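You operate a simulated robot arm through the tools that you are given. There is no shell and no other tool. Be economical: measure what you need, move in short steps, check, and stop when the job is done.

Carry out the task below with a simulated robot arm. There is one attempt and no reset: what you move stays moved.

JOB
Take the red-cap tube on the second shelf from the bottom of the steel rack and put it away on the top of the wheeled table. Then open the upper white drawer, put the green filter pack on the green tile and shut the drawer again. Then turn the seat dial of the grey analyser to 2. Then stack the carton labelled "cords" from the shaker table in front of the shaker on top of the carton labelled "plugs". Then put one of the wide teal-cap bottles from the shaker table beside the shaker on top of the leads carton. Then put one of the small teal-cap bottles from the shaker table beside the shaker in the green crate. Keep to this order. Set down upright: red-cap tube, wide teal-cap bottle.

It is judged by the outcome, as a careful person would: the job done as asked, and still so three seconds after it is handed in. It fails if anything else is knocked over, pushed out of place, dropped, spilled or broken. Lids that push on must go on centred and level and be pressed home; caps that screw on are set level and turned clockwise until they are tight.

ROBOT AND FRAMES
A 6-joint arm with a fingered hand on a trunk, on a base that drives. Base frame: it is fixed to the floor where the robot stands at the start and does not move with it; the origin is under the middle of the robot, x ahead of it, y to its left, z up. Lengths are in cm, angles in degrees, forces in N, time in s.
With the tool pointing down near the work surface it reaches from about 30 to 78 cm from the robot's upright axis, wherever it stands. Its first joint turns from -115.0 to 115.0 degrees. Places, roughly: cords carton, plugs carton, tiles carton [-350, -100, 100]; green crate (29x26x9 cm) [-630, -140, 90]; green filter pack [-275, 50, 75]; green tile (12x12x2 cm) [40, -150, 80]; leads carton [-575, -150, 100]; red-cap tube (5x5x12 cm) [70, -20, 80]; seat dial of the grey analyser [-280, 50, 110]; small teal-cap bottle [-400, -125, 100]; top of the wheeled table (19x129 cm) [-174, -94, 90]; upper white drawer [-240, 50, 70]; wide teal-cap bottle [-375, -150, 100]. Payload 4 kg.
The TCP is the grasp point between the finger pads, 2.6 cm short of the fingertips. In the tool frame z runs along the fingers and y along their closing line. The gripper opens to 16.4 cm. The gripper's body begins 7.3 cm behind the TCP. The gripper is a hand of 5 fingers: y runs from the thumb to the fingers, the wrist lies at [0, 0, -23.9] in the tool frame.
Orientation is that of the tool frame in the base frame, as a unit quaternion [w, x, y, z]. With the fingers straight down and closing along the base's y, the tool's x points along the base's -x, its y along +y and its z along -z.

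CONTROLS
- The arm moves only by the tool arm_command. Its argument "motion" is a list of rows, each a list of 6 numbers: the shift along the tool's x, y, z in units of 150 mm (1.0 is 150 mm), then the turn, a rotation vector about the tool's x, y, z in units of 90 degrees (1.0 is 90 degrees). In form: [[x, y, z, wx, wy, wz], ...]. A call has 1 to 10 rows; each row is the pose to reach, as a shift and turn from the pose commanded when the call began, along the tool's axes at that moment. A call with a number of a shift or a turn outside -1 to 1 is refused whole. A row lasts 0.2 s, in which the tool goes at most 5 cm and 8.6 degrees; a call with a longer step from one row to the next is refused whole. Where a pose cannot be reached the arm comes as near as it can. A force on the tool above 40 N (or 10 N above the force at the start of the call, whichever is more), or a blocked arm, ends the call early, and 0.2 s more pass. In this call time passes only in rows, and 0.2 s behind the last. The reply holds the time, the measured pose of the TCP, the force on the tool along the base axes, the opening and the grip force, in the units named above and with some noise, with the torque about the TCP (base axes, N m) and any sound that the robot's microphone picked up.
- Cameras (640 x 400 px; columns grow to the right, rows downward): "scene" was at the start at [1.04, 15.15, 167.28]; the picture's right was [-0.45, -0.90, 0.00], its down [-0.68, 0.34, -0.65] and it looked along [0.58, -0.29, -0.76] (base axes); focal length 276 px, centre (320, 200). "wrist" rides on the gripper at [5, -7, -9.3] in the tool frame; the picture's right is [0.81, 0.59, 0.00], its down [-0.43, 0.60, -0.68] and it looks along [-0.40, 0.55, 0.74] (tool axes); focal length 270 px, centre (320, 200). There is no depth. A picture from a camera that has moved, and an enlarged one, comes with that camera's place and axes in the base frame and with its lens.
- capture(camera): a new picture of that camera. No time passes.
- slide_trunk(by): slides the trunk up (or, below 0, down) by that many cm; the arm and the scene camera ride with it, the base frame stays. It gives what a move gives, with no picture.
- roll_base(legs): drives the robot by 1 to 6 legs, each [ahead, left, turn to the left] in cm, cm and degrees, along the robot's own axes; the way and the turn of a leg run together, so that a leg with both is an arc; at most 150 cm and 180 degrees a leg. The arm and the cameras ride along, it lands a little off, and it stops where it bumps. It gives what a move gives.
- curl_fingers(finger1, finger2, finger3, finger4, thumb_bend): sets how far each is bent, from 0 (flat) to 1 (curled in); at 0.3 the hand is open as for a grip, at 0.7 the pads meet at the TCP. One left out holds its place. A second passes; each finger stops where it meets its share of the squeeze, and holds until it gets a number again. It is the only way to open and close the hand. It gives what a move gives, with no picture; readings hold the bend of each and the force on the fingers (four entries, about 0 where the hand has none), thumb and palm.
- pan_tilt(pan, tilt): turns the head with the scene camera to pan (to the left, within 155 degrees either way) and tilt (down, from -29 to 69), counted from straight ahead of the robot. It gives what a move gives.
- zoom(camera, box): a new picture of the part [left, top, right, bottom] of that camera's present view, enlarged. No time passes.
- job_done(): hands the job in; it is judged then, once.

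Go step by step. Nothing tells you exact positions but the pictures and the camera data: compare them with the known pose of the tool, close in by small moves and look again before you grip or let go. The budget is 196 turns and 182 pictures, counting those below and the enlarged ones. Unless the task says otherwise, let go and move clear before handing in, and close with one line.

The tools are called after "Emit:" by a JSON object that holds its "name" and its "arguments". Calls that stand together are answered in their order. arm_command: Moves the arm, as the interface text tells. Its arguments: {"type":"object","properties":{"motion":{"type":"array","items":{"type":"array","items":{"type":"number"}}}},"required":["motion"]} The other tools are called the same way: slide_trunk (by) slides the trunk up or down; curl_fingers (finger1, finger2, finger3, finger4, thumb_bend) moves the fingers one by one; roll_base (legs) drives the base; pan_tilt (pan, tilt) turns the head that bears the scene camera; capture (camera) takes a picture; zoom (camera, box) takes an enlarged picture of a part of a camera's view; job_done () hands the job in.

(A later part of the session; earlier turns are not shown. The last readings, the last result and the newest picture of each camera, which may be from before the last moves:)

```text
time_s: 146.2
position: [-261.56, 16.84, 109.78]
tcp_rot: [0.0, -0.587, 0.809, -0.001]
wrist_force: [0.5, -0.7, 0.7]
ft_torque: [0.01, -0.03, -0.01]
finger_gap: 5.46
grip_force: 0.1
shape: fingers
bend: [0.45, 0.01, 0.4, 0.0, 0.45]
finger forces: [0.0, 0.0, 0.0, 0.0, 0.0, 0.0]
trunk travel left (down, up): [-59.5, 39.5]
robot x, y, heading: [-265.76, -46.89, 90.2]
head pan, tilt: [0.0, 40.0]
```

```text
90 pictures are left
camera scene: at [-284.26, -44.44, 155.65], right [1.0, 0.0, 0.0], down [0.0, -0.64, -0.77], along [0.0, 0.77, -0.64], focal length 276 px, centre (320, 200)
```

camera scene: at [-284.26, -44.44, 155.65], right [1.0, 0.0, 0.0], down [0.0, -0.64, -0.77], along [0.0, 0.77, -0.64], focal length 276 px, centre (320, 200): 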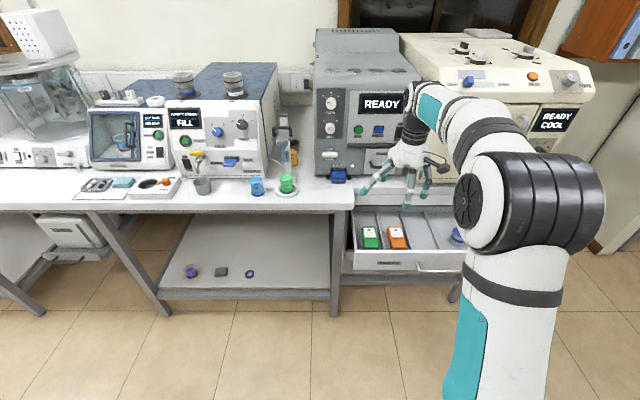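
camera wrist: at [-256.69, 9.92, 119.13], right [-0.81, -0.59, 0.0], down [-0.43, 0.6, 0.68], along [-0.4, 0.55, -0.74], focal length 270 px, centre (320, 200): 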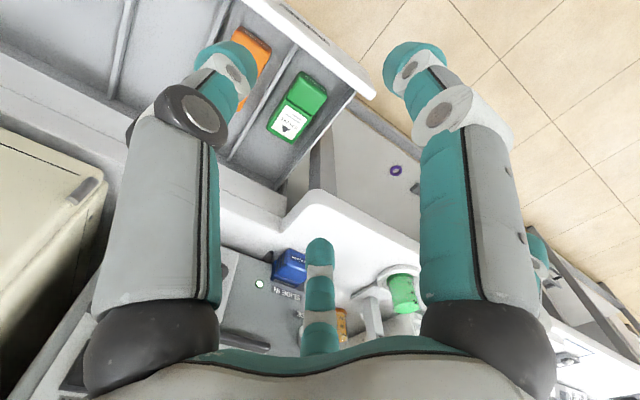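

Emit:
{"name": "zoom", "arguments": {"camera": "wrist", "box": [220, 20, 400, 180]}}

Emit:
{"name": "zoom", "arguments": {"camera": "scene", "box": [340, 195, 480, 285]}}

```text
2.50 times, centred on (310, 100) of wrist
camera zoom: at [-256.69, 9.92, 119.13], right [-0.81, -0.59, 0.0], down [-0.43, 0.6, 0.68], along [-0.4, 0.55, -0.74], focal length 676 px, centre (345, 450)
```

zoom: 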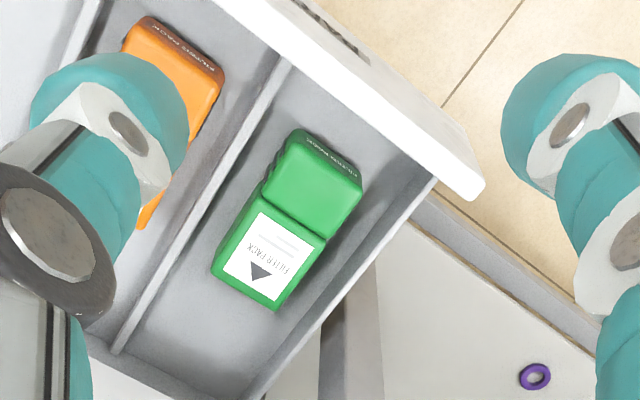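

```text
4.44 times, centred on (410, 240) of scene
camera zoom: at [-284.26, -44.44, 155.65], right [1.0, 0.0, 0.0], down [0.0, -0.64, -0.77], along [0.0, 0.77, -0.64], focal length 1228 px, centre (-80, 22)
```

zoom: 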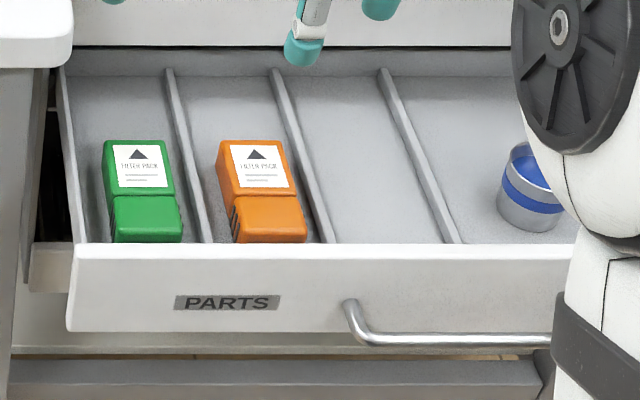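

The pack lies flat: about 5.2 × 11 cm, centre (−265, 28), top z ≈ 76, with ~1.8 cm gaps to the compartment walls. I'll grip across its width: rotate the hand 18° back and go above it.

Emit:
{"name": "curl_fingers", "arguments": {"finger1": 0.3, "finger2": 0.42, "finger3": 0.42, "finger4": 0.3, "thumb_bend": 0.42}}

Emit:
{"name": "arm_command", "arguments": {"motion": [[-0.15, 0.06, 0.15, 0, 0, -0.067], [-0.3, 0.13, 0.3, 0, 0, -0.133], [-0.46, 0.2, 0.5, 0, 0, -0.2], [-0.62, 0.27, 0.7, 0, 0, -0.2], [-0.62, 0.33, 0.9, 0, 0, -0.2], [-0.62, 0.38, 1.0, 0, 0, -0.2]]}}

Emit:
{"name": "capture", "arguments": {"camera": "wrist"}}

Emit:
{"name": "zoom", "arguments": {"camera": "scene", "box": [340, 175, 480, 265]}}

```text
time_s: 147.2
position: [-261.55, 16.86, 109.66]
tcp_rot: [0.0, -0.588, 0.809, 0.0]
wrist_force: [0.1, -0.2, 0.0]
ft_torque: [0.03, 0.02, 0.0]
finger_gap: 7.87
grip_force: 0.1
shape: fingers
bend: [0.3, 0.42, 0.42, 0.3, 0.42]
finger forces: [0.0, 0.0, 0.1, 0.1, 0.1, 0.1]
trunk travel left (down, up): [-59.5, 39.5]
robot x, y, heading: [-265.77, -46.76, 89.9]
head pan, tilt: [0.0, 40.0]
```

```text
time_s: 148.6
position: [-264.01, 27.31, 94.68]
tcp_rot: [0.0, -0.707, 0.707, -0.001]
wrist_force: [0.8, 0.2, -1.1]
ft_torque: [-0.01, 0.02, 0.0]
finger_gap: 7.85
grip_force: 0.0
shape: fingers
bend: [0.3, 0.42, 0.42, 0.3, 0.42]
finger forces: [0.0, 0.0, 0.0, 0.1, 0.1, 0.1]
trunk travel left (down, up): [-59.5, 39.5]
robot x, y, heading: [-265.59, -47.43, 90.0]
head pan, tilt: [0.0, 40.0]
```

```text
87 pictures are left
camera wrist: at [-257.31, 22.28, 104.1], right [-0.59, -0.81, 0.0], down [-0.6, 0.43, 0.68], along [-0.55, 0.4, -0.74], focal length 270 px, centre (320, 200)
```

wrist: 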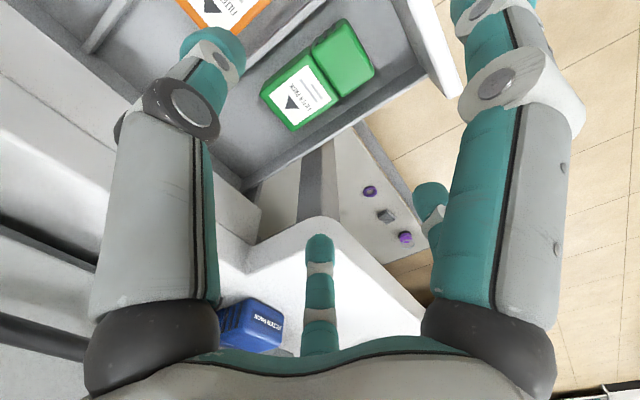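

```text
4.44 times, centred on (410, 220) of scene
camera zoom: at [-284.19, -44.43, 155.65], right [1.0, 0.0, 0.0], down [0.0, -0.64, -0.77], along [0.0, 0.77, -0.64], focal length 1228 px, centre (-80, 111)
```

zoom: 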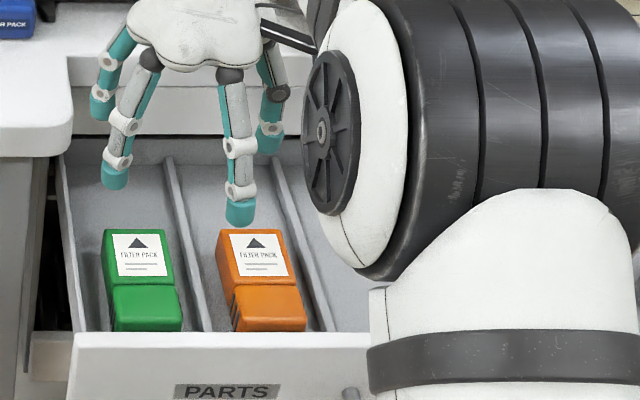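

Left gap is ~1.7 cm, right ~2.9 cm. I rotate the hand so a single digit (finger 2) goes into the narrow left gap and two digits on the right, and go lower.

Emit:
{"name": "curl_fingers", "arguments": {"finger1": 0.25, "finger2": 0.445, "finger3": 0.3, "finger4": 0.4, "thumb_bend": 0.4}}

Emit:
{"name": "arm_command", "arguments": {"motion": [[-0.02, 0.02, 0, 0, 0, 0.08], [-0.04, 0.04, 0, 0, 0, 0.16], [-0.067, 0.067, 0.12, 0, 0, 0.24], [-0.067, 0.067, 0.25, 0, 0, 0.32], [-0.067, 0.067, 0.4, 0, 0, 0.4], [-0.067, 0.067, 0.55, 0, 0, 0.4]]}}

Emit:
{"name": "capture", "arguments": {"camera": "wrist"}}

Emit:
{"name": "zoom", "arguments": {"camera": "scene", "box": [330, 185, 450, 265]}}

```text
time_s: 149.6
position: [-264.06, 27.34, 94.65]
tcp_rot: [-0.001, -0.707, 0.708, 0.0]
wrist_force: [0.4, -0.8, -0.1]
ft_torque: [-0.01, 0.01, 0.04]
finger_gap: 8.49
grip_force: 0.0
shape: fingers
bend: [0.25, 0.44, 0.3, 0.4, 0.4]
finger forces: [0.0, 0.0, 0.1, 0.0, 0.0, 0.0]
trunk travel left (down, up): [-59.5, 39.5]
robot x, y, heading: [-265.52, -46.34, 90.0]
head pan, tilt: [0.0, 40.0]
```

```text
time_s: 151.0
position: [-265.07, 28.34, 86.31]
tcp_rot: [0.0, -0.452, 0.892, -0.002]
wrist_force: [0.1, -0.2, -0.1]
ft_torque: [0.02, -0.01, 0.01]
finger_gap: 8.49
grip_force: 0.0
shape: fingers
bend: [0.25, 0.44, 0.3, 0.4, 0.4]
finger forces: [0.0, 0.1, 0.0, 0.1, 0.0, 0.1]
trunk travel left (down, up): [-59.5, 39.5]
robot x, y, heading: [-265.65, -47.38, 90.1]
head pan, tilt: [0.0, 40.0]
```

```text
85 pictures are left
camera wrist: at [-262.61, 20.24, 95.77], right [-0.95, -0.31, 0.0], down [-0.23, 0.7, 0.68], along [-0.21, 0.64, -0.74], focal length 270 px, centre (320, 200)
```

wrist: 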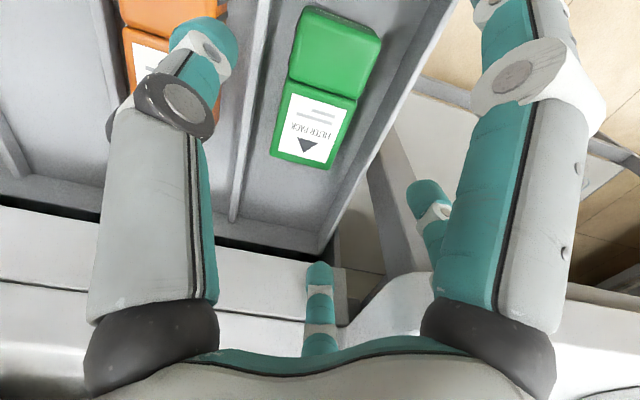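

```text
5.00 times, centred on (390, 225) of scene
camera zoom: at [-284.18, -44.4, 155.66], right [1.0, 0.0, 0.0], down [0.0, -0.64, -0.77], along [0.0, 0.77, -0.64], focal length 1382 px, centre (-30, 75)
```

zoom: 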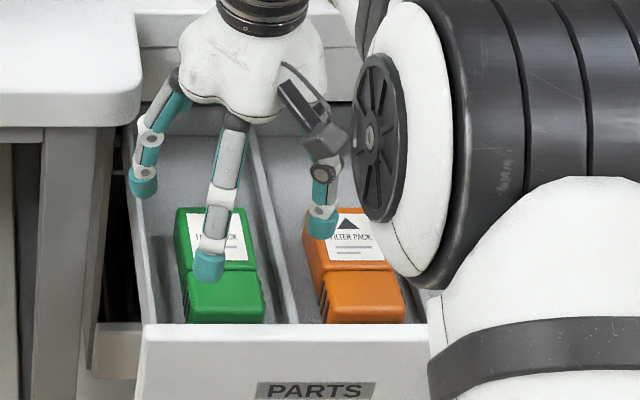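

The digit radii are larger than I assumed (tip radius ≈5 cm at 0.5). I set bends to fit the gaps: finger 2 at 0.575, thumb and finger 4 at 0.5, and check.

Emit:
{"name": "curl_fingers", "arguments": {"finger1": 0.4, "finger2": 0.57, "finger3": 0.4, "finger4": 0.5, "thumb_bend": 0.5}}

Emit:
{"name": "arm_command", "arguments": {"motion": [[0, 0, 0.15, 0, 0, 0], [0, 0, 0.3, 0, 0, 0]]}}

Emit:
{"name": "capture", "arguments": {"camera": "wrist"}}

Emit:
{"name": "zoom", "arguments": {"camera": "scene", "box": [330, 185, 450, 265]}}

```text
time_s: 152.0
position: [-265.12, 28.34, 86.29]
tcp_rot: [0.001, -0.454, 0.891, -0.001]
wrist_force: [0.5, -0.2, -0.5]
ft_torque: [0.0, 0.02, -0.04]
finger_gap: 5.72
grip_force: 0.1
shape: fingers
bend: [0.4, 0.56, 0.4, 0.5, 0.5]
finger forces: [0.0, 0.0, 0.1, 0.1, 0.0, 0.1]
trunk travel left (down, up): [-59.5, 39.5]
robot x, y, heading: [-265.65, -47.35, 90.3]
head pan, tilt: [0.0, 40.0]
```

```text
time_s: 152.6
position: [-265.18, 28.38, 81.91]
tcp_rot: [0.0, -0.455, 0.891, 0.0]
wrist_force: [0.1, 0.3, 0.2]
ft_torque: [0.03, -0.03, 0.01]
finger_gap: 5.71
grip_force: 0.0
shape: fingers
bend: [0.4, 0.56, 0.4, 0.5, 0.5]
finger forces: [0.1, 0.0, 0.1, 0.0, 0.0, 0.0]
trunk travel left (down, up): [-59.5, 39.5]
robot x, y, heading: [-266.05, -46.85, 90.2]
head pan, tilt: [0.0, 40.0]
```

```text
83 pictures are left
camera wrist: at [-262.66, 20.22, 91.27], right [-0.95, -0.31, 0.0], down [-0.23, 0.7, 0.68], along [-0.21, 0.64, -0.74], focal length 270 px, centre (320, 200)
```

wrist: 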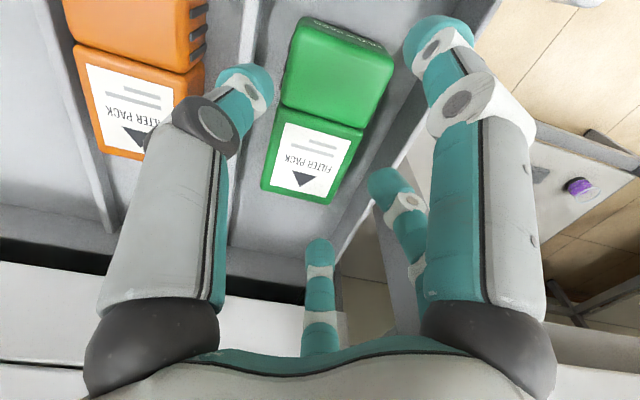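

```text
5.00 times, centred on (390, 225) of scene
camera zoom: at [-284.18, -44.4, 155.66], right [1.0, 0.0, 0.0], down [0.0, -0.64, -0.77], along [0.0, 0.77, -0.64], focal length 1382 px, centre (-30, 75)
```

zoom: 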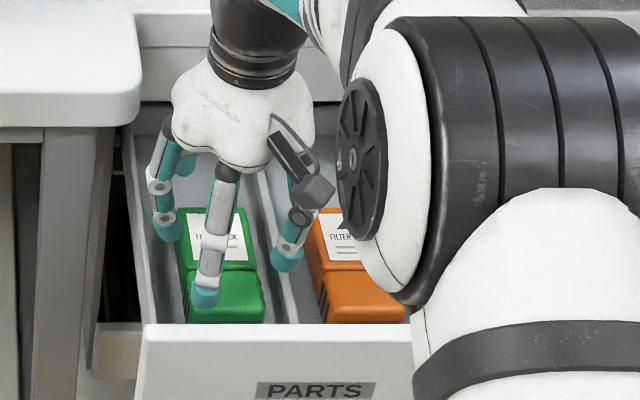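

Everything fits: finger 2 has room on the left, thumb in the right gap, finger 1 before the pack. Lowering onto it.

Emit:
{"name": "arm_command", "arguments": {"motion": [[0, 0, 0.13, 0, 0, 0], [0, 0, 0.26, 0, 0, 0], [0, 0, 0.38, 0, 0, 0]]}}

Emit:
{"name": "capture", "arguments": {"camera": "wrist"}}

```text
time_s: 153.4
position: [-265.17, 28.42, 76.14]
tcp_rot: [-0.002, -0.454, 0.891, 0.0]
wrist_force: [3.0, -0.3, 0.5]
ft_torque: [0.02, 0.03, -0.01]
finger_gap: 5.73
grip_force: 1.5
shape: fingers
bend: [0.4, 0.57, 0.4, 0.5, 0.5]
finger forces: [0.1, 3.6, 0.0, 0.1, 0.1, 0.0]
trunk travel left (down, up): [-59.5, 39.5]
robot x, y, heading: [-265.71, -47.19, 90.0]
head pan, tilt: [0.0, 40.0]
```

```text
81 pictures are left
camera wrist: at [-262.6, 20.24, 85.57], right [-0.95, -0.31, 0.0], down [-0.23, 0.7, 0.68], along [-0.21, 0.64, -0.74], focal length 270 px, centre (320, 200)
```

wrist: 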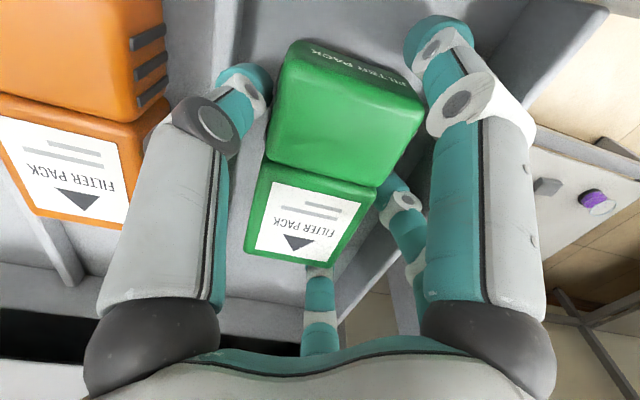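

Finger 2 is beside the pack. Closing finger 2 against thumb and finger 4.

Emit:
{"name": "curl_fingers", "arguments": {"finger2": 0.7, "finger4": 0.7, "thumb_bend": 0.7}}

Emit:
{"name": "capture", "arguments": {"camera": "wrist"}}

```text
time_s: 154.4
position: [-265.02, 28.43, 76.14]
tcp_rot: [0.0, -0.453, 0.892, 0.0]
wrist_force: [16.1, -2.0, 6.4]
ft_torque: [0.0, 0.22, 0.06]
finger_gap: 5.3
grip_force: 27.1
shape: fingers
bend: [0.4, 0.57, 0.4, 0.57, 0.59]
finger forces: [0.0, 33.1, 0.2, 6.3, 14.7, 0.1]
trunk travel left (down, up): [-59.5, 39.5]
robot x, y, heading: [-265.45, -47.46, 89.9]
head pan, tilt: [0.0, 40.0]
```

```text
80 pictures are left
camera wrist: at [-262.46, 20.19, 85.62], right [-0.95, -0.31, 0.0], down [-0.23, 0.7, 0.68], along [-0.21, 0.64, -0.74], focal length 270 px, centre (320, 200)
```

wrist: 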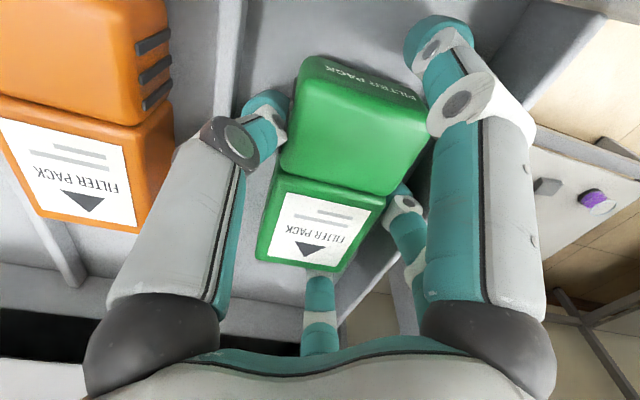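

Gripped, with some side load. I shift 0.4 cm right to relieve it and lift slowly.

Emit:
{"name": "arm_command", "arguments": {"motion": [[-0.016, -0.021, 0, 0, 0, 0]]}}

Emit:
{"name": "arm_command", "arguments": {"motion": [[0, 0, -0.1, 0, 0, 0], [0, 0, -0.2, 0, 0, 0], [0, 0, -0.35, 0, 0, 0]]}}

Emit:
{"name": "capture", "arguments": {"camera": "wrist"}}

Emit:
{"name": "zoom", "arguments": {"camera": "scene", "box": [330, 175, 450, 255]}}

```text
time_s: 154.8
position: [-264.93, 28.34, 76.21]
tcp_rot: [0.0, -0.456, 0.89, 0.0]
wrist_force: [8.3, -2.1, 6.0]
ft_torque: [-0.05, 0.23, 0.03]
finger_gap: 5.3
grip_force: 20.7
shape: fingers
bend: [0.4, 0.57, 0.4, 0.57, 0.59]
finger forces: [0.0, 23.7, 0.5, 4.9, 11.7, 0.0]
trunk travel left (down, up): [-59.5, 39.5]
robot x, y, heading: [-265.4, -46.71, 90.0]
head pan, tilt: [0.0, 40.0]
```

```text
time_s: 155.6
position: [-264.88, 28.4, 81.27]
tcp_rot: [0.0, -0.454, 0.891, -0.001]
wrist_force: [-0.3, -0.4, -1.2]
ft_torque: [-0.02, 0.0, 0.0]
finger_gap: 5.25
grip_force: 12.2
shape: fingers
bend: [0.4, 0.55, 0.39, 0.59, 0.61]
finger forces: [0.1, 11.8, 1.1, 3.3, 9.1, 0.0]
trunk travel left (down, up): [-59.5, 39.5]
robot x, y, heading: [-265.68, -47.19, 90.1]
head pan, tilt: [0.0, 40.0]
```

```text
79 pictures are left
camera wrist: at [-262.27, 20.23, 90.77], right [-0.95, -0.31, 0.0], down [-0.23, 0.7, 0.68], along [-0.21, 0.64, -0.74], focal length 270 px, centre (320, 200)
```

wrist: 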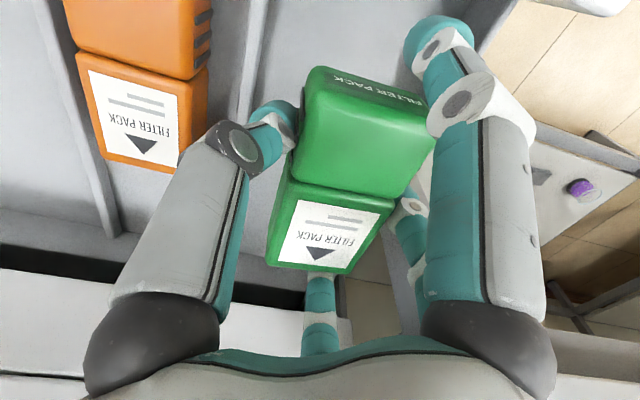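

```text
5.00 times, centred on (390, 215) of scene
camera zoom: at [-284.19, -44.44, 155.65], right [1.0, 0.0, 0.0], down [0.0, -0.64, -0.77], along [0.0, 0.77, -0.64], focal length 1382 px, centre (-30, 125)
```

zoom: 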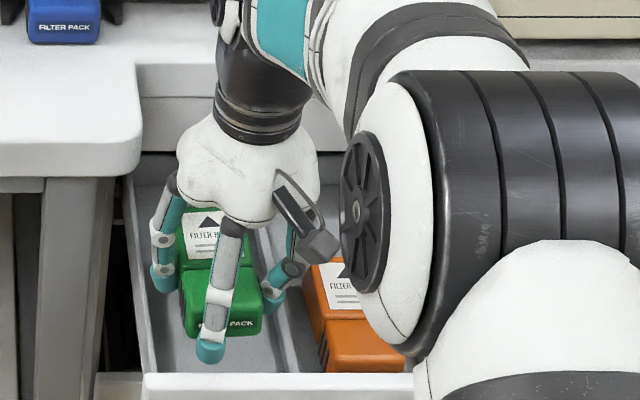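

The pack is held evenly. Leaving the drawer open for now (to keep the order), I raise, turn and drive back through the doorway toward the tile table.

Emit:
{"name": "slide_trunk", "arguments": {"by": 25}}

Emit:
{"name": "roll_base", "arguments": {"legs": [[0, 0, -90], [75, 42, 0], [40, 41, 0], [95, 0, 0]]}}

Emit:
{"name": "pan_tilt", "arguments": {"pan": -60, "tilt": 35}}

Emit:
{"name": "capture", "arguments": {"camera": "scene"}}

```text
time_s: 158.2
position: [-264.74, 28.48, 106.38]
tcp_rot: [0.001, -0.454, 0.891, -0.002]
wrist_force: [0.6, 0.9, -2.1]
ft_torque: [0.01, -0.04, -0.01]
finger_gap: 5.24
grip_force: 12.5
shape: fingers
bend: [0.4, 0.55, 0.39, 0.59, 0.61]
finger forces: [0.1, 11.8, 1.1, 3.3, 9.2, 0.0]
trunk travel left (down, up): [-84.5, 14.5]
robot x, y, heading: [-265.73, -47.06, 90.2]
head pan, tilt: [0.0, 40.0]
```

```text
time_s: 174.0
position: [19.25, 41.54, 106.4]
tcp_rot: [-0.002, 0.296, 0.955, 0.0]
wrist_force: [-0.7, -0.3, -2.6]
ft_torque: [-0.01, 0.04, 0.0]
finger_gap: 5.23
grip_force: 12.7
shape: fingers
bend: [0.4, 0.55, 0.39, 0.59, 0.61]
finger forces: [0.1, 11.9, 1.1, 3.2, 9.1, 0.0]
trunk travel left (down, up): [-84.5, 14.5]
robot x, y, heading: [-56.01, 40.63, 1.6]
head pan, tilt: [0.0, 40.0]
```

```text
time_s: 175.3
position: [19.19, 41.62, 106.36]
tcp_rot: [-0.002, 0.297, 0.955, -0.001]
wrist_force: [-0.3, 0.8, -1.5]
ft_torque: [-0.03, 0.03, 0.03]
finger_gap: 5.2
grip_force: 12.8
shape: fingers
bend: [0.4, 0.55, 0.39, 0.59, 0.61]
finger forces: [0.0, 11.9, 1.1, 3.2, 9.1, 0.0]
trunk travel left (down, up): [-84.5, 14.5]
robot x, y, heading: [-56.25, 40.74, 1.6]
head pan, tilt: [-60.0, 35.0]
```

```text
77 pictures are left
camera scene: at [-57.95, 51.58, 181.41], right [-0.85, -0.52, 0.0], down [-0.3, 0.49, -0.82], along [0.43, -0.7, -0.57], focal length 276 px, centre (320, 200)
```

scene: 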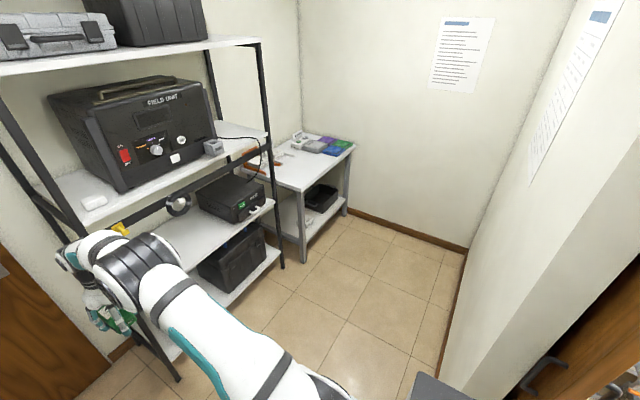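

The tile table is at the far corner, front edge along x ≈ 42. I strafe along at x ≈ −46 keeping the hand clear of the rack.

Emit:
{"name": "roll_base", "arguments": {"legs": [[10, 0, -1.6], [0, -70, 0], [0, -60, 0]]}}

Emit:
{"name": "pan_tilt", "arguments": {"pan": -20, "tilt": 40}}

Emit:
{"name": "capture", "arguments": {"camera": "scene"}}

```text
time_s: 182.9
position: [28.79, -91.1, 106.33]
tcp_rot: [-0.001, 0.313, 0.95, 0.0]
wrist_force: [0.9, 0.6, -2.0]
ft_torque: [-0.02, 0.02, 0.01]
finger_gap: 5.2
grip_force: 12.8
shape: fingers
bend: [0.4, 0.55, 0.39, 0.59, 0.61]
finger forces: [0.1, 11.9, 1.2, 3.1, 9.1, 0.0]
trunk travel left (down, up): [-84.5, 14.5]
robot x, y, heading: [-46.24, -89.03, -0.2]
head pan, tilt: [-60.0, 35.0]
```

```text
time_s: 184.0
position: [28.88, -91.0, 106.37]
tcp_rot: [-0.001, 0.313, 0.95, 0.0]
wrist_force: [0.3, -0.3, -0.8]
ft_torque: [-0.03, 0.01, 0.0]
finger_gap: 5.21
grip_force: 12.9
shape: fingers
bend: [0.4, 0.55, 0.39, 0.59, 0.61]
finger forces: [0.0, 11.8, 1.2, 3.0, 9.1, 0.0]
trunk travel left (down, up): [-84.5, 14.5]
robot x, y, heading: [-46.35, -89.23, -0.2]
head pan, tilt: [-20.0, 40.0]
```

```text
76 pictures are left
camera scene: at [-44.33, -73.71, 180.66], right [-0.35, -0.94, 0.0], down [-0.6, 0.22, -0.77], along [0.72, -0.27, -0.64], focal length 276 px, centre (320, 200)
```

scene: 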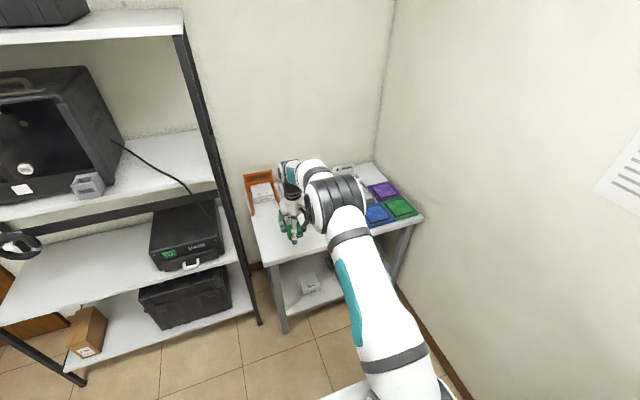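

Green tile is at about (46, −155). I strafe on and turn slightly right to bring the pack over it.

Emit:
{"name": "roll_base", "arguments": {"legs": [[0, -44, 0], [14, -2, -12]]}}

Emit:
{"name": "capture", "arguments": {"camera": "scene"}}

Emit:
{"name": "capture", "arguments": {"camera": "wrist"}}

```text
time_s: 187.4
position: [35.09, -146.03, 106.09]
tcp_rot: [-0.002, 0.378, 0.926, -0.001]
wrist_force: [0.5, 1.1, -2.5]
ft_torque: [-0.04, 0.08, 0.01]
finger_gap: 5.21
grip_force: 12.6
shape: fingers
bend: [0.4, 0.55, 0.39, 0.59, 0.61]
finger forces: [0.1, 11.7, 1.3, 3.2, 9.2, 0.1]
trunk travel left (down, up): [-84.5, 14.5]
robot x, y, heading: [-39.17, -133.92, -8.6]
head pan, tilt: [-20.0, 40.0]
stopped in leg 2: the robot was blocked; the commanded pose is now the measured one
```

```text
75 pictures are left
camera scene: at [-34.63, -118.56, 180.64], right [-0.48, -0.88, 0.0], down [-0.57, 0.31, -0.76], along [0.67, -0.37, -0.64], focal length 276 px, centre (320, 200)
```

scene: 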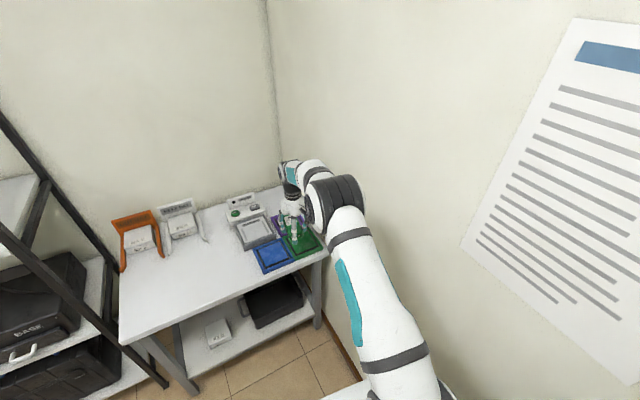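

```text
74 pictures are left
camera wrist: at [26.5, -147.44, 115.54], right [-0.16, 0.99, 0.0], down [0.73, 0.12, 0.67], along [0.66, 0.11, -0.74], focal length 270 px, centre (320, 200)
```

wrist: 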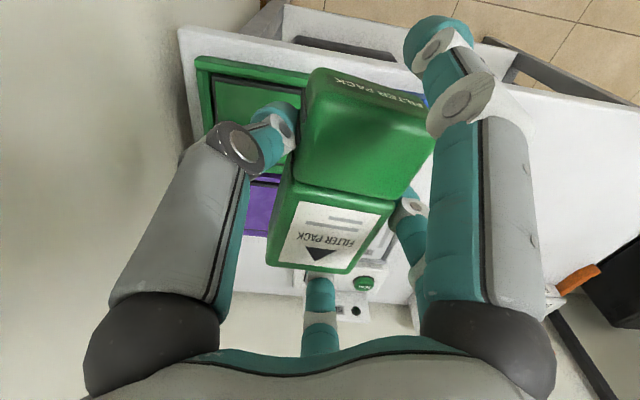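

Tile centre ≈ (45, −154.3). The base was stopped by the wall side; I go straight ahead 10 cm and do the rest with the arm, also squaring the pack to the tile.

Emit:
{"name": "roll_base", "arguments": {"legs": [[9, 0, 0]]}}

Emit:
{"name": "arm_command", "arguments": {"motion": [[-0.11, -0.11, 0, 0, 0, 0], [-0.22, -0.22, 0.1, 0, 0, 0], [-0.32, -0.32, 0.2, 0, 0, 0]]}}

Emit:
{"name": "capture", "arguments": {"camera": "wrist"}}

Emit:
{"name": "zoom", "arguments": {"camera": "scene", "box": [220, 160, 380, 290]}}

```text
time_s: 188.5
position: [43.89, -145.94, 106.38]
tcp_rot: [-0.002, 0.379, 0.925, 0.0]
wrist_force: [1.6, 0.5, -2.2]
ft_torque: [0.02, 0.04, -0.03]
finger_gap: 5.2
grip_force: 12.1
shape: fingers
bend: [0.4, 0.55, 0.39, 0.59, 0.61]
finger forces: [0.0, 11.9, 1.3, 3.2, 9.0, 0.1]
trunk travel left (down, up): [-84.5, 14.5]
robot x, y, heading: [-30.92, -133.52, -8.5]
head pan, tilt: [-20.0, 40.0]
```

```text
time_s: 189.3
position: [43.94, -152.98, 103.19]
tcp_rot: [-0.001, 0.377, 0.926, -0.001]
wrist_force: [0.2, -0.6, -1.4]
ft_torque: [0.0, 0.04, 0.04]
finger_gap: 5.19
grip_force: 12.7
shape: fingers
bend: [0.4, 0.55, 0.39, 0.59, 0.61]
finger forces: [0.0, 12.0, 1.1, 3.2, 9.1, 0.0]
trunk travel left (down, up): [-84.5, 14.5]
robot x, y, heading: [-30.3, -134.0, -8.6]
head pan, tilt: [-20.0, 40.0]
```

```text
73 pictures are left
camera wrist: at [35.3, -154.38, 112.66], right [-0.16, 0.99, 0.0], down [0.73, 0.12, 0.68], along [0.67, 0.11, -0.74], focal length 270 px, centre (320, 200)
```

wrist: 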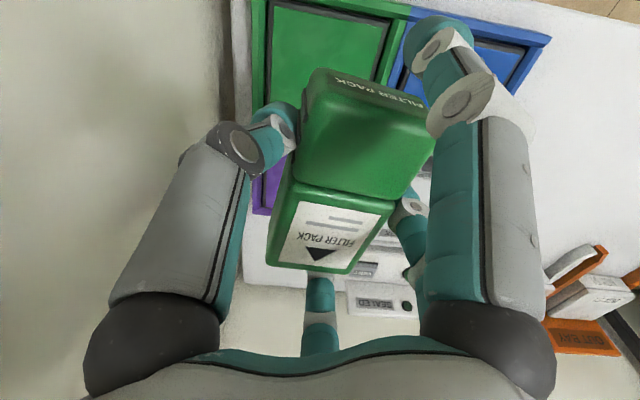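

```text
3.08 times, centred on (300, 225) of scene
camera zoom: at [-26.13, -118.65, 180.67], right [-0.48, -0.88, 0.0], down [-0.56, 0.31, -0.77], along [0.67, -0.37, -0.64], focal length 850 px, centre (382, 123)
```

zoom: 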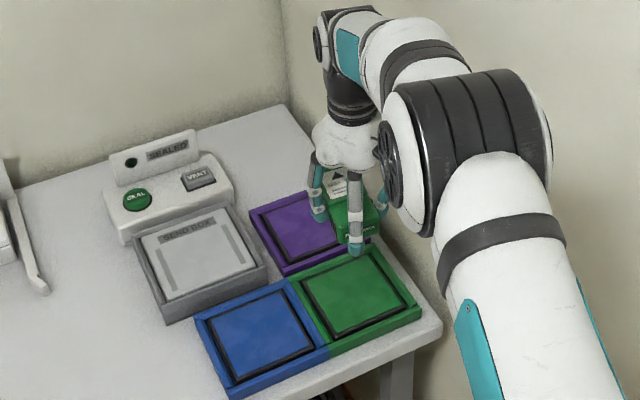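

Combining views, the tile centre is about (42.4, −151.8) with its top near z 84–85; the pack is almost over it. I square it, shift 1.2 cm and lower.

Emit:
{"name": "arm_command", "arguments": {"motion": [[0.03, -0.02, 0.17, 0, 0, -0.025], [0.066, -0.047, 0.34, 0, 0, -0.051], [0.066, -0.047, 0.5, 0, 0, -0.051], [0.066, -0.047, 0.65, 0, 0, -0.051]]}}

Emit:
{"name": "capture", "arguments": {"camera": "wrist"}}

Emit:
{"name": "zoom", "arguments": {"camera": "scene", "box": [250, 180, 350, 260]}}

```text
time_s: 190.3
position: [42.5, -152.63, 93.46]
tcp_rot: [-0.001, 0.342, 0.94, 0.0]
wrist_force: [-0.5, -0.5, -1.8]
ft_torque: [-0.01, -0.01, -0.04]
finger_gap: 5.21
grip_force: 12.5
shape: fingers
bend: [0.4, 0.55, 0.39, 0.59, 0.61]
finger forces: [0.1, 12.0, 1.1, 3.2, 9.1, 0.1]
trunk travel left (down, up): [-84.5, 14.5]
robot x, y, heading: [-30.4, -133.86, -8.2]
head pan, tilt: [-20.0, 40.0]
```

```text
71 pictures are left
camera wrist: at [34.13, -154.69, 102.86], right [-0.24, 0.97, 0.0], down [0.71, 0.18, 0.68], along [0.66, 0.16, -0.74], focal length 270 px, centre (320, 200)
```

wrist: 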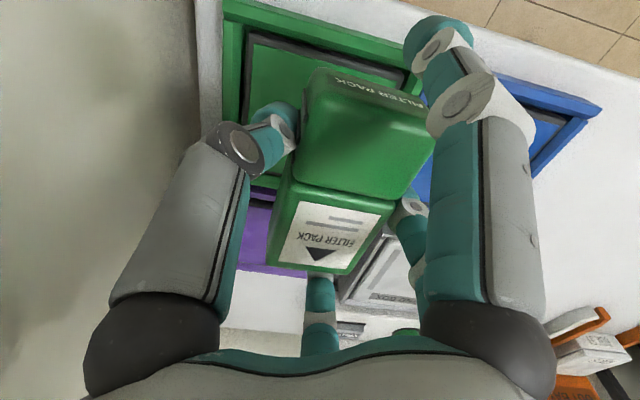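

```text
5.00 times, centred on (300, 220) of scene
camera zoom: at [-26.11, -118.56, 180.66], right [-0.48, -0.88, 0.0], down [-0.56, 0.31, -0.77], along [0.67, -0.37, -0.64], focal length 1382 px, centre (420, 100)
```

zoom: 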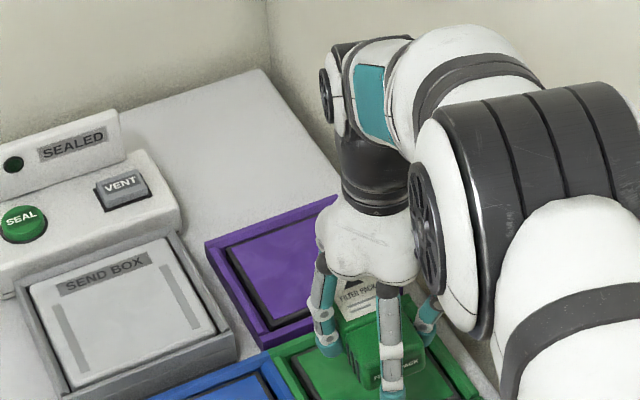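

Good alignment. Small shift, then lower in small steps to contact.

Emit:
{"name": "arm_command", "arguments": {"motion": [[-0.051, -0.009, 0.07, 0, 0, 0], [-0.051, -0.009, 0.13, 0, 0, 0]]}}

Emit:
{"name": "arm_command", "arguments": {"motion": [[0, 0, 0.05, 0, 0, 0]]}}

Emit:
{"name": "arm_command", "arguments": {"motion": [[0, 0, 0.05, 0, 0, 0]]}}

Emit:
{"name": "arm_command", "arguments": {"motion": [[0, 0, 0.05, 0, 0, 0]]}}

```text
time_s: 190.9
position: [43.1, -153.16, 91.64]
tcp_rot: [-0.001, 0.342, 0.94, -0.001]
wrist_force: [-0.2, 0.2, -0.7]
ft_torque: [0.01, -0.01, 0.02]
finger_gap: 5.2
grip_force: 12.3
shape: fingers
bend: [0.4, 0.55, 0.39, 0.59, 0.61]
finger forces: [0.0, 12.0, 1.2, 3.1, 9.1, 0.0]
trunk travel left (down, up): [-84.5, 14.5]
robot x, y, heading: [-30.79, -134.14, -8.6]
head pan, tilt: [-20.0, 40.0]
```

```text
time_s: 191.3
position: [43.13, -153.17, 90.95]
tcp_rot: [-0.001, 0.341, 0.94, -0.001]
wrist_force: [0.0, -0.1, -1.3]
ft_torque: [0.01, 0.01, -0.02]
finger_gap: 5.19
grip_force: 12.8
shape: fingers
bend: [0.4, 0.55, 0.39, 0.59, 0.61]
finger forces: [0.0, 12.1, 1.1, 3.2, 9.1, 0.1]
trunk travel left (down, up): [-84.5, 14.5]
robot x, y, heading: [-30.56, -133.71, -8.4]
head pan, tilt: [-20.0, 40.0]
```

```text
time_s: 191.7
position: [43.08, -153.16, 90.13]
tcp_rot: [-0.001, 0.342, 0.94, -0.001]
wrist_force: [-0.3, 0.4, -1.4]
ft_torque: [-0.03, 0.01, -0.02]
finger_gap: 5.18
grip_force: 12.4
shape: fingers
bend: [0.4, 0.55, 0.39, 0.59, 0.61]
finger forces: [0.1, 12.0, 1.0, 3.1, 9.1, 0.1]
trunk travel left (down, up): [-84.5, 14.5]
robot x, y, heading: [-30.61, -133.36, -8.4]
head pan, tilt: [-20.0, 40.0]
```

```text
time_s: 192.1
position: [43.0, -153.29, 89.31]
tcp_rot: [-0.002, 0.342, 0.94, -0.001]
wrist_force: [-0.2, 0.9, -1.7]
ft_torque: [-0.01, 0.02, -0.01]
finger_gap: 5.19
grip_force: 12.8
shape: fingers
bend: [0.4, 0.55, 0.39, 0.59, 0.61]
finger forces: [0.0, 12.1, 1.0, 3.1, 9.1, 0.0]
trunk travel left (down, up): [-84.5, 14.5]
robot x, y, heading: [-30.73, -133.87, -8.6]
head pan, tilt: [-20.0, 40.0]
```

Emit:
{"name": "arm_command", "arguments": {"motion": [[0, 0, 0.05, 0, 0, 0]]}}

Emit:
{"name": "arm_command", "arguments": {"motion": [[0, 0, 0.05, 0, 0, 0]]}}

Emit:
{"name": "arm_command", "arguments": {"motion": [[0, 0, 0.05, 0, 0, 0]]}}

Emit:
{"name": "capture", "arguments": {"camera": "wrist"}}

```text
time_s: 192.5
position: [43.06, -153.27, 88.64]
tcp_rot: [-0.001, 0.342, 0.94, 0.0]
wrist_force: [0.9, -0.3, -1.2]
ft_torque: [0.01, -0.02, 0.01]
finger_gap: 5.22
grip_force: 13.0
shape: fingers
bend: [0.4, 0.55, 0.39, 0.59, 0.61]
finger forces: [0.1, 12.0, 1.2, 3.2, 9.1, 0.0]
trunk travel left (down, up): [-84.5, 14.5]
robot x, y, heading: [-30.24, -133.32, -8.9]
head pan, tilt: [-20.0, 40.0]
```

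```text
time_s: 192.9
position: [43.15, -153.13, 88.05]
tcp_rot: [-0.001, 0.342, 0.94, 0.0]
wrist_force: [-0.3, -0.5, -1.4]
ft_torque: [-0.05, 0.03, 0.01]
finger_gap: 5.21
grip_force: 13.3
shape: fingers
bend: [0.4, 0.55, 0.39, 0.59, 0.61]
finger forces: [0.0, 12.1, 1.1, 3.2, 9.1, 0.0]
trunk travel left (down, up): [-84.5, 14.5]
robot x, y, heading: [-30.73, -133.91, -8.5]
head pan, tilt: [-20.0, 40.0]
```

```text
time_s: 193.3
position: [43.26, -153.19, 87.16]
tcp_rot: [-0.002, 0.342, 0.94, -0.001]
wrist_force: [-0.3, -0.2, -1.2]
ft_torque: [0.02, 0.01, -0.01]
finger_gap: 5.2
grip_force: 13.0
shape: fingers
bend: [0.4, 0.55, 0.39, 0.59, 0.61]
finger forces: [0.0, 12.0, 1.1, 3.2, 9.2, 0.0]
trunk travel left (down, up): [-84.5, 14.5]
robot x, y, heading: [-30.76, -133.61, -8.7]
head pan, tilt: [-20.0, 40.0]
```

```text
69 pictures are left
camera wrist: at [34.66, -155.33, 96.61], right [-0.24, 0.97, 0.0], down [0.72, 0.18, 0.68], along [0.66, 0.16, -0.74], focal length 270 px, centre (320, 200)
```

wrist: 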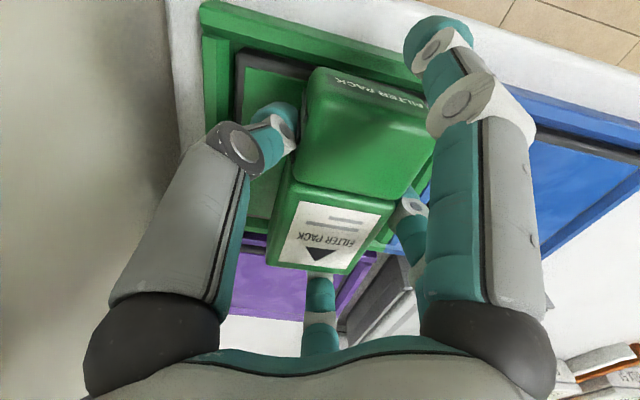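

Refined with parallax: tile top is z ≈ 80, centre ≈ (44.2, −154.3). I shift (+1.3, −2.1) and continue down.

Emit:
{"name": "arm_command", "arguments": {"motion": [[-0.08, -0.03, 0.03, 0, 0, 0], [-0.161, -0.057, 0.07, 0, 0, 0]]}}

Emit:
{"name": "arm_command", "arguments": {"motion": [[0, 0, 0.05, 0, 0, 0]]}}

Emit:
{"name": "arm_command", "arguments": {"motion": [[0, 0, 0.05, 0, 0, 0]]}}

Emit:
{"name": "arm_command", "arguments": {"motion": [[0, 0, 0.04, 0, 0, 0]]}}

Emit:
{"name": "capture", "arguments": {"camera": "wrist"}}

```text
time_s: 193.9
position: [44.33, -155.4, 86.26]
tcp_rot: [-0.001, 0.341, 0.94, 0.0]
wrist_force: [0.0, 0.2, -1.7]
ft_torque: [-0.05, 0.03, 0.02]
finger_gap: 5.19
grip_force: 13.0
shape: fingers
bend: [0.4, 0.55, 0.39, 0.59, 0.61]
finger forces: [0.1, 12.0, 1.1, 3.2, 9.1, 0.1]
trunk travel left (down, up): [-84.5, 14.5]
robot x, y, heading: [-31.04, -133.43, -8.7]
head pan, tilt: [-20.0, 40.0]
```

```text
time_s: 194.3
position: [44.41, -155.36, 85.91]
tcp_rot: [0.002, 0.342, 0.94, 0.0]
wrist_force: [-1.5, 0.3, 19.0]
ft_torque: [0.82, -0.08, -0.02]
finger_gap: 5.21
grip_force: 17.8
shape: fingers
bend: [0.4, 0.54, 0.39, 0.6, 0.61]
finger forces: [0.0, 22.3, 1.1, 3.2, 9.6, 0.0]
trunk travel left (down, up): [-84.5, 14.5]
robot x, y, heading: [-30.88, -133.53, -8.4]
head pan, tilt: [-20.0, 40.0]
```

```text
time_s: 194.7
position: [45.02, -155.56, 85.8]
tcp_rot: [0.006, 0.343, 0.939, 0.001]
wrist_force: [-3.2, 0.8, 18.1]
ft_torque: [0.92, 0.19, 0.12]
finger_gap: 5.19
grip_force: 19.2
shape: fingers
bend: [0.4, 0.53, 0.4, 0.6, 0.61]
finger forces: [0.0, 26.1, 0.1, 2.2, 10.8, 0.0]
trunk travel left (down, up): [-84.5, 14.5]
robot x, y, heading: [-30.52, -133.68, -8.5]
head pan, tilt: [-20.0, 40.0]
stopped in row 1: the force on the tool passed its limit at 43 N (the readings are from after the stop); the commanded pose is now the measured one
```

```text
time_s: 195.1
position: [45.41, -155.74, 85.87]
tcp_rot: [0.012, 0.342, 0.94, 0.002]
wrist_force: [-4.3, 0.6, 19.4]
ft_torque: [1.0, 0.15, 0.15]
finger_gap: 5.2
grip_force: 19.2
shape: fingers
bend: [0.4, 0.53, 0.4, 0.61, 0.61]
finger forces: [0.1, 26.3, 0.1, 1.9, 10.9, 0.1]
trunk travel left (down, up): [-84.5, 14.5]
robot x, y, heading: [-30.71, -133.63, -8.6]
head pan, tilt: [-20.0, 40.0]
stopped in row 1: the force on the tool passed its limit at 42 N (the readings are from after the stop); the commanded pose is now the measured one
```

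```text
68 pictures are left
camera wrist: at [36.7, -157.65, 95.06], right [-0.24, 0.97, -0.01], down [0.7, 0.18, 0.69], along [0.67, 0.16, -0.72], focal length 270 px, centre (320, 200)
```

wrist: 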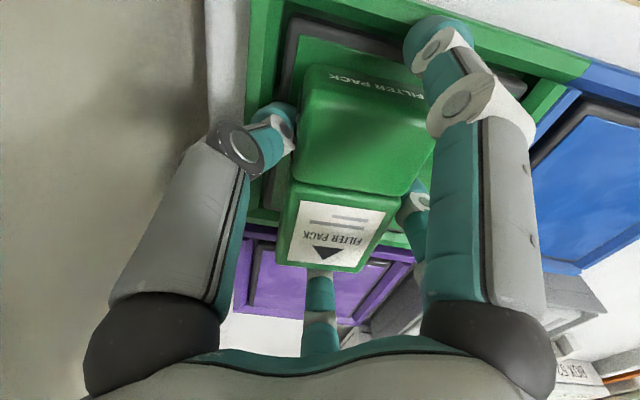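

Contact at z ≈ 86, loaded mostly under finger 2. I back up slightly and look at the scene view to see what touches.

Emit:
{"name": "arm_command", "arguments": {"motion": [[0, 0, -0.035, 0, 0, 0]]}}

Emit:
{"name": "zoom", "arguments": {"camera": "scene", "box": [250, 190, 350, 270]}}

```text
time_s: 195.5
position: [45.1, -155.56, 85.89]
tcp_rot: [0.008, 0.342, 0.94, 0.002]
wrist_force: [-0.2, -1.0, 2.1]
ft_torque: [0.11, 0.04, 0.06]
finger_gap: 5.2
grip_force: 12.0
shape: fingers
bend: [0.4, 0.53, 0.4, 0.61, 0.61]
finger forces: [0.0, 11.7, 0.8, 2.4, 9.6, 0.2]
trunk travel left (down, up): [-84.5, 14.5]
robot x, y, heading: [-30.79, -133.68, -8.4]
head pan, tilt: [-20.0, 40.0]
```

```text
5.00 times, centred on (300, 230) of scene
camera zoom: at [-26.18, -118.55, 180.62], right [-0.48, -0.88, 0.0], down [-0.56, 0.31, -0.77], along [0.67, -0.37, -0.64], focal length 1382 px, centre (420, 50)
```

zoom: 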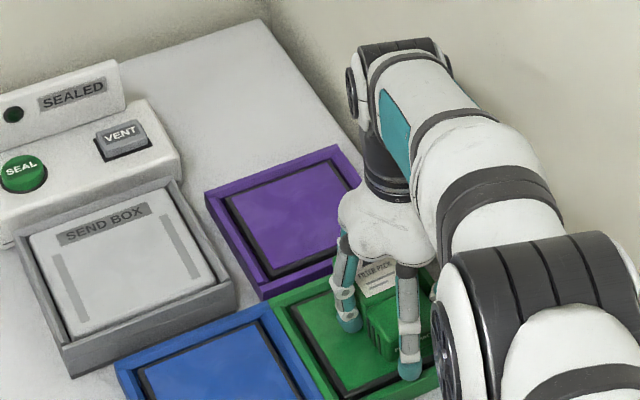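

The pack is on the tile's inner area, about 1.5 cm off centre. I lift slightly, shift toward centre, and set down.

Emit:
{"name": "arm_command", "arguments": {"motion": [[0, 0, -0.06, 0, 0, 0], [0.07, 0.05, -0.06, 0, 0, 0]]}}

Emit:
{"name": "arm_command", "arguments": {"motion": [[0, 0, 0.05, 0, 0, 0]]}}

Emit:
{"name": "arm_command", "arguments": {"motion": [[0, 0, 0.03, 0, 0, 0]]}}

```text
time_s: 196.1
position: [44.98, -154.24, 86.89]
tcp_rot: [0.009, 0.341, 0.94, 0.001]
wrist_force: [-0.7, -0.9, -1.7]
ft_torque: [0.0, 0.0, 0.0]
finger_gap: 5.21
grip_force: 11.4
shape: fingers
bend: [0.4, 0.53, 0.39, 0.61, 0.62]
finger forces: [0.1, 11.5, 1.1, 2.2, 8.5, 0.0]
trunk travel left (down, up): [-84.5, 14.5]
robot x, y, heading: [-30.41, -133.67, -8.5]
head pan, tilt: [-20.0, 40.0]
```

```text
time_s: 196.5
position: [44.89, -154.24, 86.21]
tcp_rot: [0.008, 0.342, 0.94, 0.001]
wrist_force: [0.2, -0.4, -1.7]
ft_torque: [0.01, 0.04, 0.01]
finger_gap: 5.19
grip_force: 12.1
shape: fingers
bend: [0.4, 0.53, 0.39, 0.61, 0.62]
finger forces: [0.0, 11.5, 1.2, 2.3, 8.7, 0.1]
trunk travel left (down, up): [-84.5, 14.5]
robot x, y, heading: [-30.73, -133.89, -8.3]
head pan, tilt: [-20.0, 40.0]
```

```text
time_s: 196.9
position: [44.93, -154.42, 85.86]
tcp_rot: [0.01, 0.342, 0.939, 0.002]
wrist_force: [-0.3, 0.2, 8.5]
ft_torque: [0.43, -0.03, -0.02]
finger_gap: 5.2
grip_force: 13.6
shape: fingers
bend: [0.4, 0.53, 0.39, 0.61, 0.62]
finger forces: [0.0, 15.1, 1.2, 2.3, 9.0, 0.1]
trunk travel left (down, up): [-84.5, 14.5]
robot x, y, heading: [-30.45, -133.85, -8.5]
head pan, tilt: [-20.0, 40.0]
```

Contact. Releasing slowly.

Emit:
{"name": "curl_fingers", "arguments": {"finger1": 0.4, "finger2": 0.45, "finger3": 0.35, "finger4": 0.5, "thumb_bend": 0.5}}

Emit:
{"name": "capture", "arguments": {"camera": "wrist"}}

```text
time_s: 197.9
position: [44.95, -154.24, 85.78]
tcp_rot: [0.01, 0.342, 0.94, 0.001]
wrist_force: [3.6, 0.9, 12.1]
ft_torque: [-0.39, 0.28, 0.09]
finger_gap: 5.52
grip_force: 6.7
shape: fingers
bend: [0.4, 0.45, 0.35, 0.5, 0.52]
finger forces: [0.1, 0.0, 0.0, 0.0, 12.5, 0.0]
trunk travel left (down, up): [-84.5, 14.5]
robot x, y, heading: [-30.63, -133.85, -8.4]
head pan, tilt: [-20.0, 40.0]
```

```text
66 pictures are left
camera wrist: at [36.27, -156.34, 95.03], right [-0.24, 0.97, -0.01], down [0.7, 0.18, 0.69], along [0.67, 0.16, -0.72], focal length 270 px, centre (320, 200)
```

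wrist: 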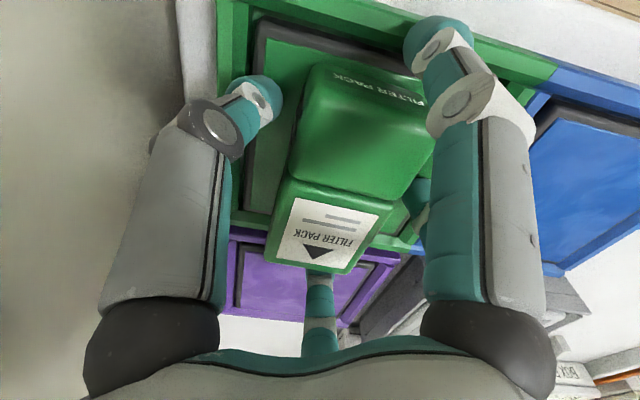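

The pack rests on the tile; the thumb only touches the rim. Lifting straight off.

Emit:
{"name": "arm_command", "arguments": {"motion": [[0, 0, -0.1, 0, 0, 0], [0, 0, -0.25, 0, 0, 0], [0, 0, -0.45, 0, 0, 0], [0, 0, -0.7, 0, 0, 0], [0, 0, -1.0, 0, 0, 0]]}}

Emit:
{"name": "zoom", "arguments": {"camera": "scene", "box": [230, 170, 370, 290]}}

```text
time_s: 199.1
position: [44.45, -154.21, 100.8]
tcp_rot: [0.008, 0.341, 0.94, 0.002]
wrist_force: [-0.3, 0.7, 0.0]
ft_torque: [0.04, -0.01, 0.0]
finger_gap: 5.66
grip_force: 0.1
shape: fingers
bend: [0.4, 0.45, 0.35, 0.5, 0.5]
finger forces: [0.0, 0.1, 0.0, 0.1, 0.0, 0.0]
trunk travel left (down, up): [-84.5, 14.5]
robot x, y, heading: [-30.65, -133.68, -8.8]
head pan, tilt: [-20.0, 40.0]
```

```text
3.33 times, centred on (300, 230) of scene
camera zoom: at [-26.31, -118.52, 180.65], right [-0.48, -0.88, 0.0], down [-0.56, 0.31, -0.77], along [0.67, -0.37, -0.64], focal length 921 px, centre (387, 100)
```

zoom: 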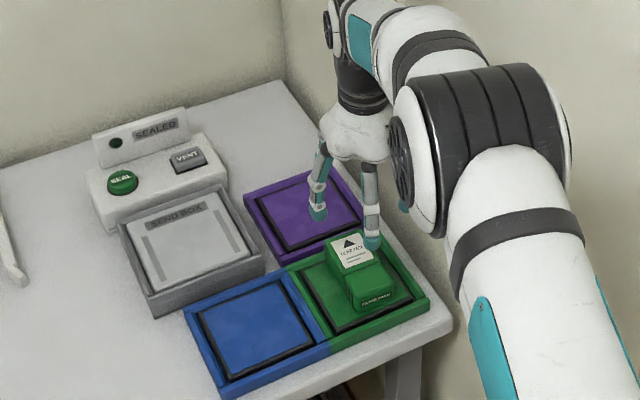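

The green pack sits on the green tile. Now back to the drawer: raise a little and reverse the route.

Emit:
{"name": "slide_trunk", "arguments": {"by": 8}}

Emit:
{"name": "roll_base", "arguments": {"legs": [[-13, 0, 8.6], [0, 45, 0], [0, 65, 0], [0, 65, 0]]}}

```text
time_s: 200.3
position: [44.69, -154.18, 108.66]
tcp_rot: [0.008, 0.342, 0.94, 0.002]
wrist_force: [0.2, -0.4, 1.0]
ft_torque: [-0.02, 0.03, 0.02]
finger_gap: 5.66
grip_force: 0.0
shape: fingers
bend: [0.4, 0.45, 0.35, 0.5, 0.5]
finger forces: [0.0, 0.0, 0.0, 0.1, 0.0, 0.0]
trunk travel left (down, up): [-92.5, 6.5]
robot x, y, heading: [-30.36, -133.4, -8.3]
head pan, tilt: [-20.0, 40.0]
```

```text
time_s: 210.3
position: [33.65, 32.85, 108.69]
tcp_rot: [0.008, 0.274, 0.962, 0.002]
wrist_force: [-0.5, 0.1, -0.3]
ft_torque: [-0.03, 0.02, 0.02]
finger_gap: 5.69
grip_force: 0.2
shape: fingers
bend: [0.4, 0.45, 0.35, 0.5, 0.5]
finger forces: [0.1, 0.0, 0.0, 0.1, 0.0, 0.0]
trunk travel left (down, up): [-92.5, 6.5]
robot x, y, heading: [-43.41, 42.47, 0.0]
head pan, tilt: [-20.0, 40.0]
```

Emit:
{"name": "roll_base", "arguments": {"legs": [[-107, -3, 0], [-45, -42, 0], [-47, -44, 0]]}}

Emit:
{"name": "arm_command", "arguments": {"motion": [[0, 0, 0, 0, 0, 0.03]]}}

```text
time_s: 212.8
position: [1.56, 31.54, 108.42]
tcp_rot: [0.006, 0.279, 0.96, 0.001]
wrist_force: [-0.2, 0.7, 0.5]
ft_torque: [-0.01, -0.02, -0.01]
finger_gap: 5.69
grip_force: 0.2
shape: fingers
bend: [0.4, 0.45, 0.35, 0.5, 0.5]
finger forces: [0.0, 0.0, 0.0, 0.0, 0.0, 0.0]
trunk travel left (down, up): [-92.5, 6.5]
robot x, y, heading: [-76.39, 41.86, -0.5]
head pan, tilt: [-20.0, 40.0]
stopped in leg 1: the robot was blocked; the commanded pose is now the measured one
```

```text
time_s: 213.2
position: [1.45, 31.56, 108.32]
tcp_rot: [0.007, 0.3, 0.954, 0.002]
wrist_force: [-0.6, 0.7, 0.5]
ft_torque: [-0.01, 0.06, 0.01]
finger_gap: 5.7
grip_force: 0.0
shape: fingers
bend: [0.4, 0.45, 0.35, 0.5, 0.5]
finger forces: [0.0, 0.1, 0.0, 0.0, 0.0, 0.0]
trunk travel left (down, up): [-92.5, 6.5]
robot x, y, heading: [-76.67, 41.95, -0.9]
head pan, tilt: [-20.0, 40.0]
```

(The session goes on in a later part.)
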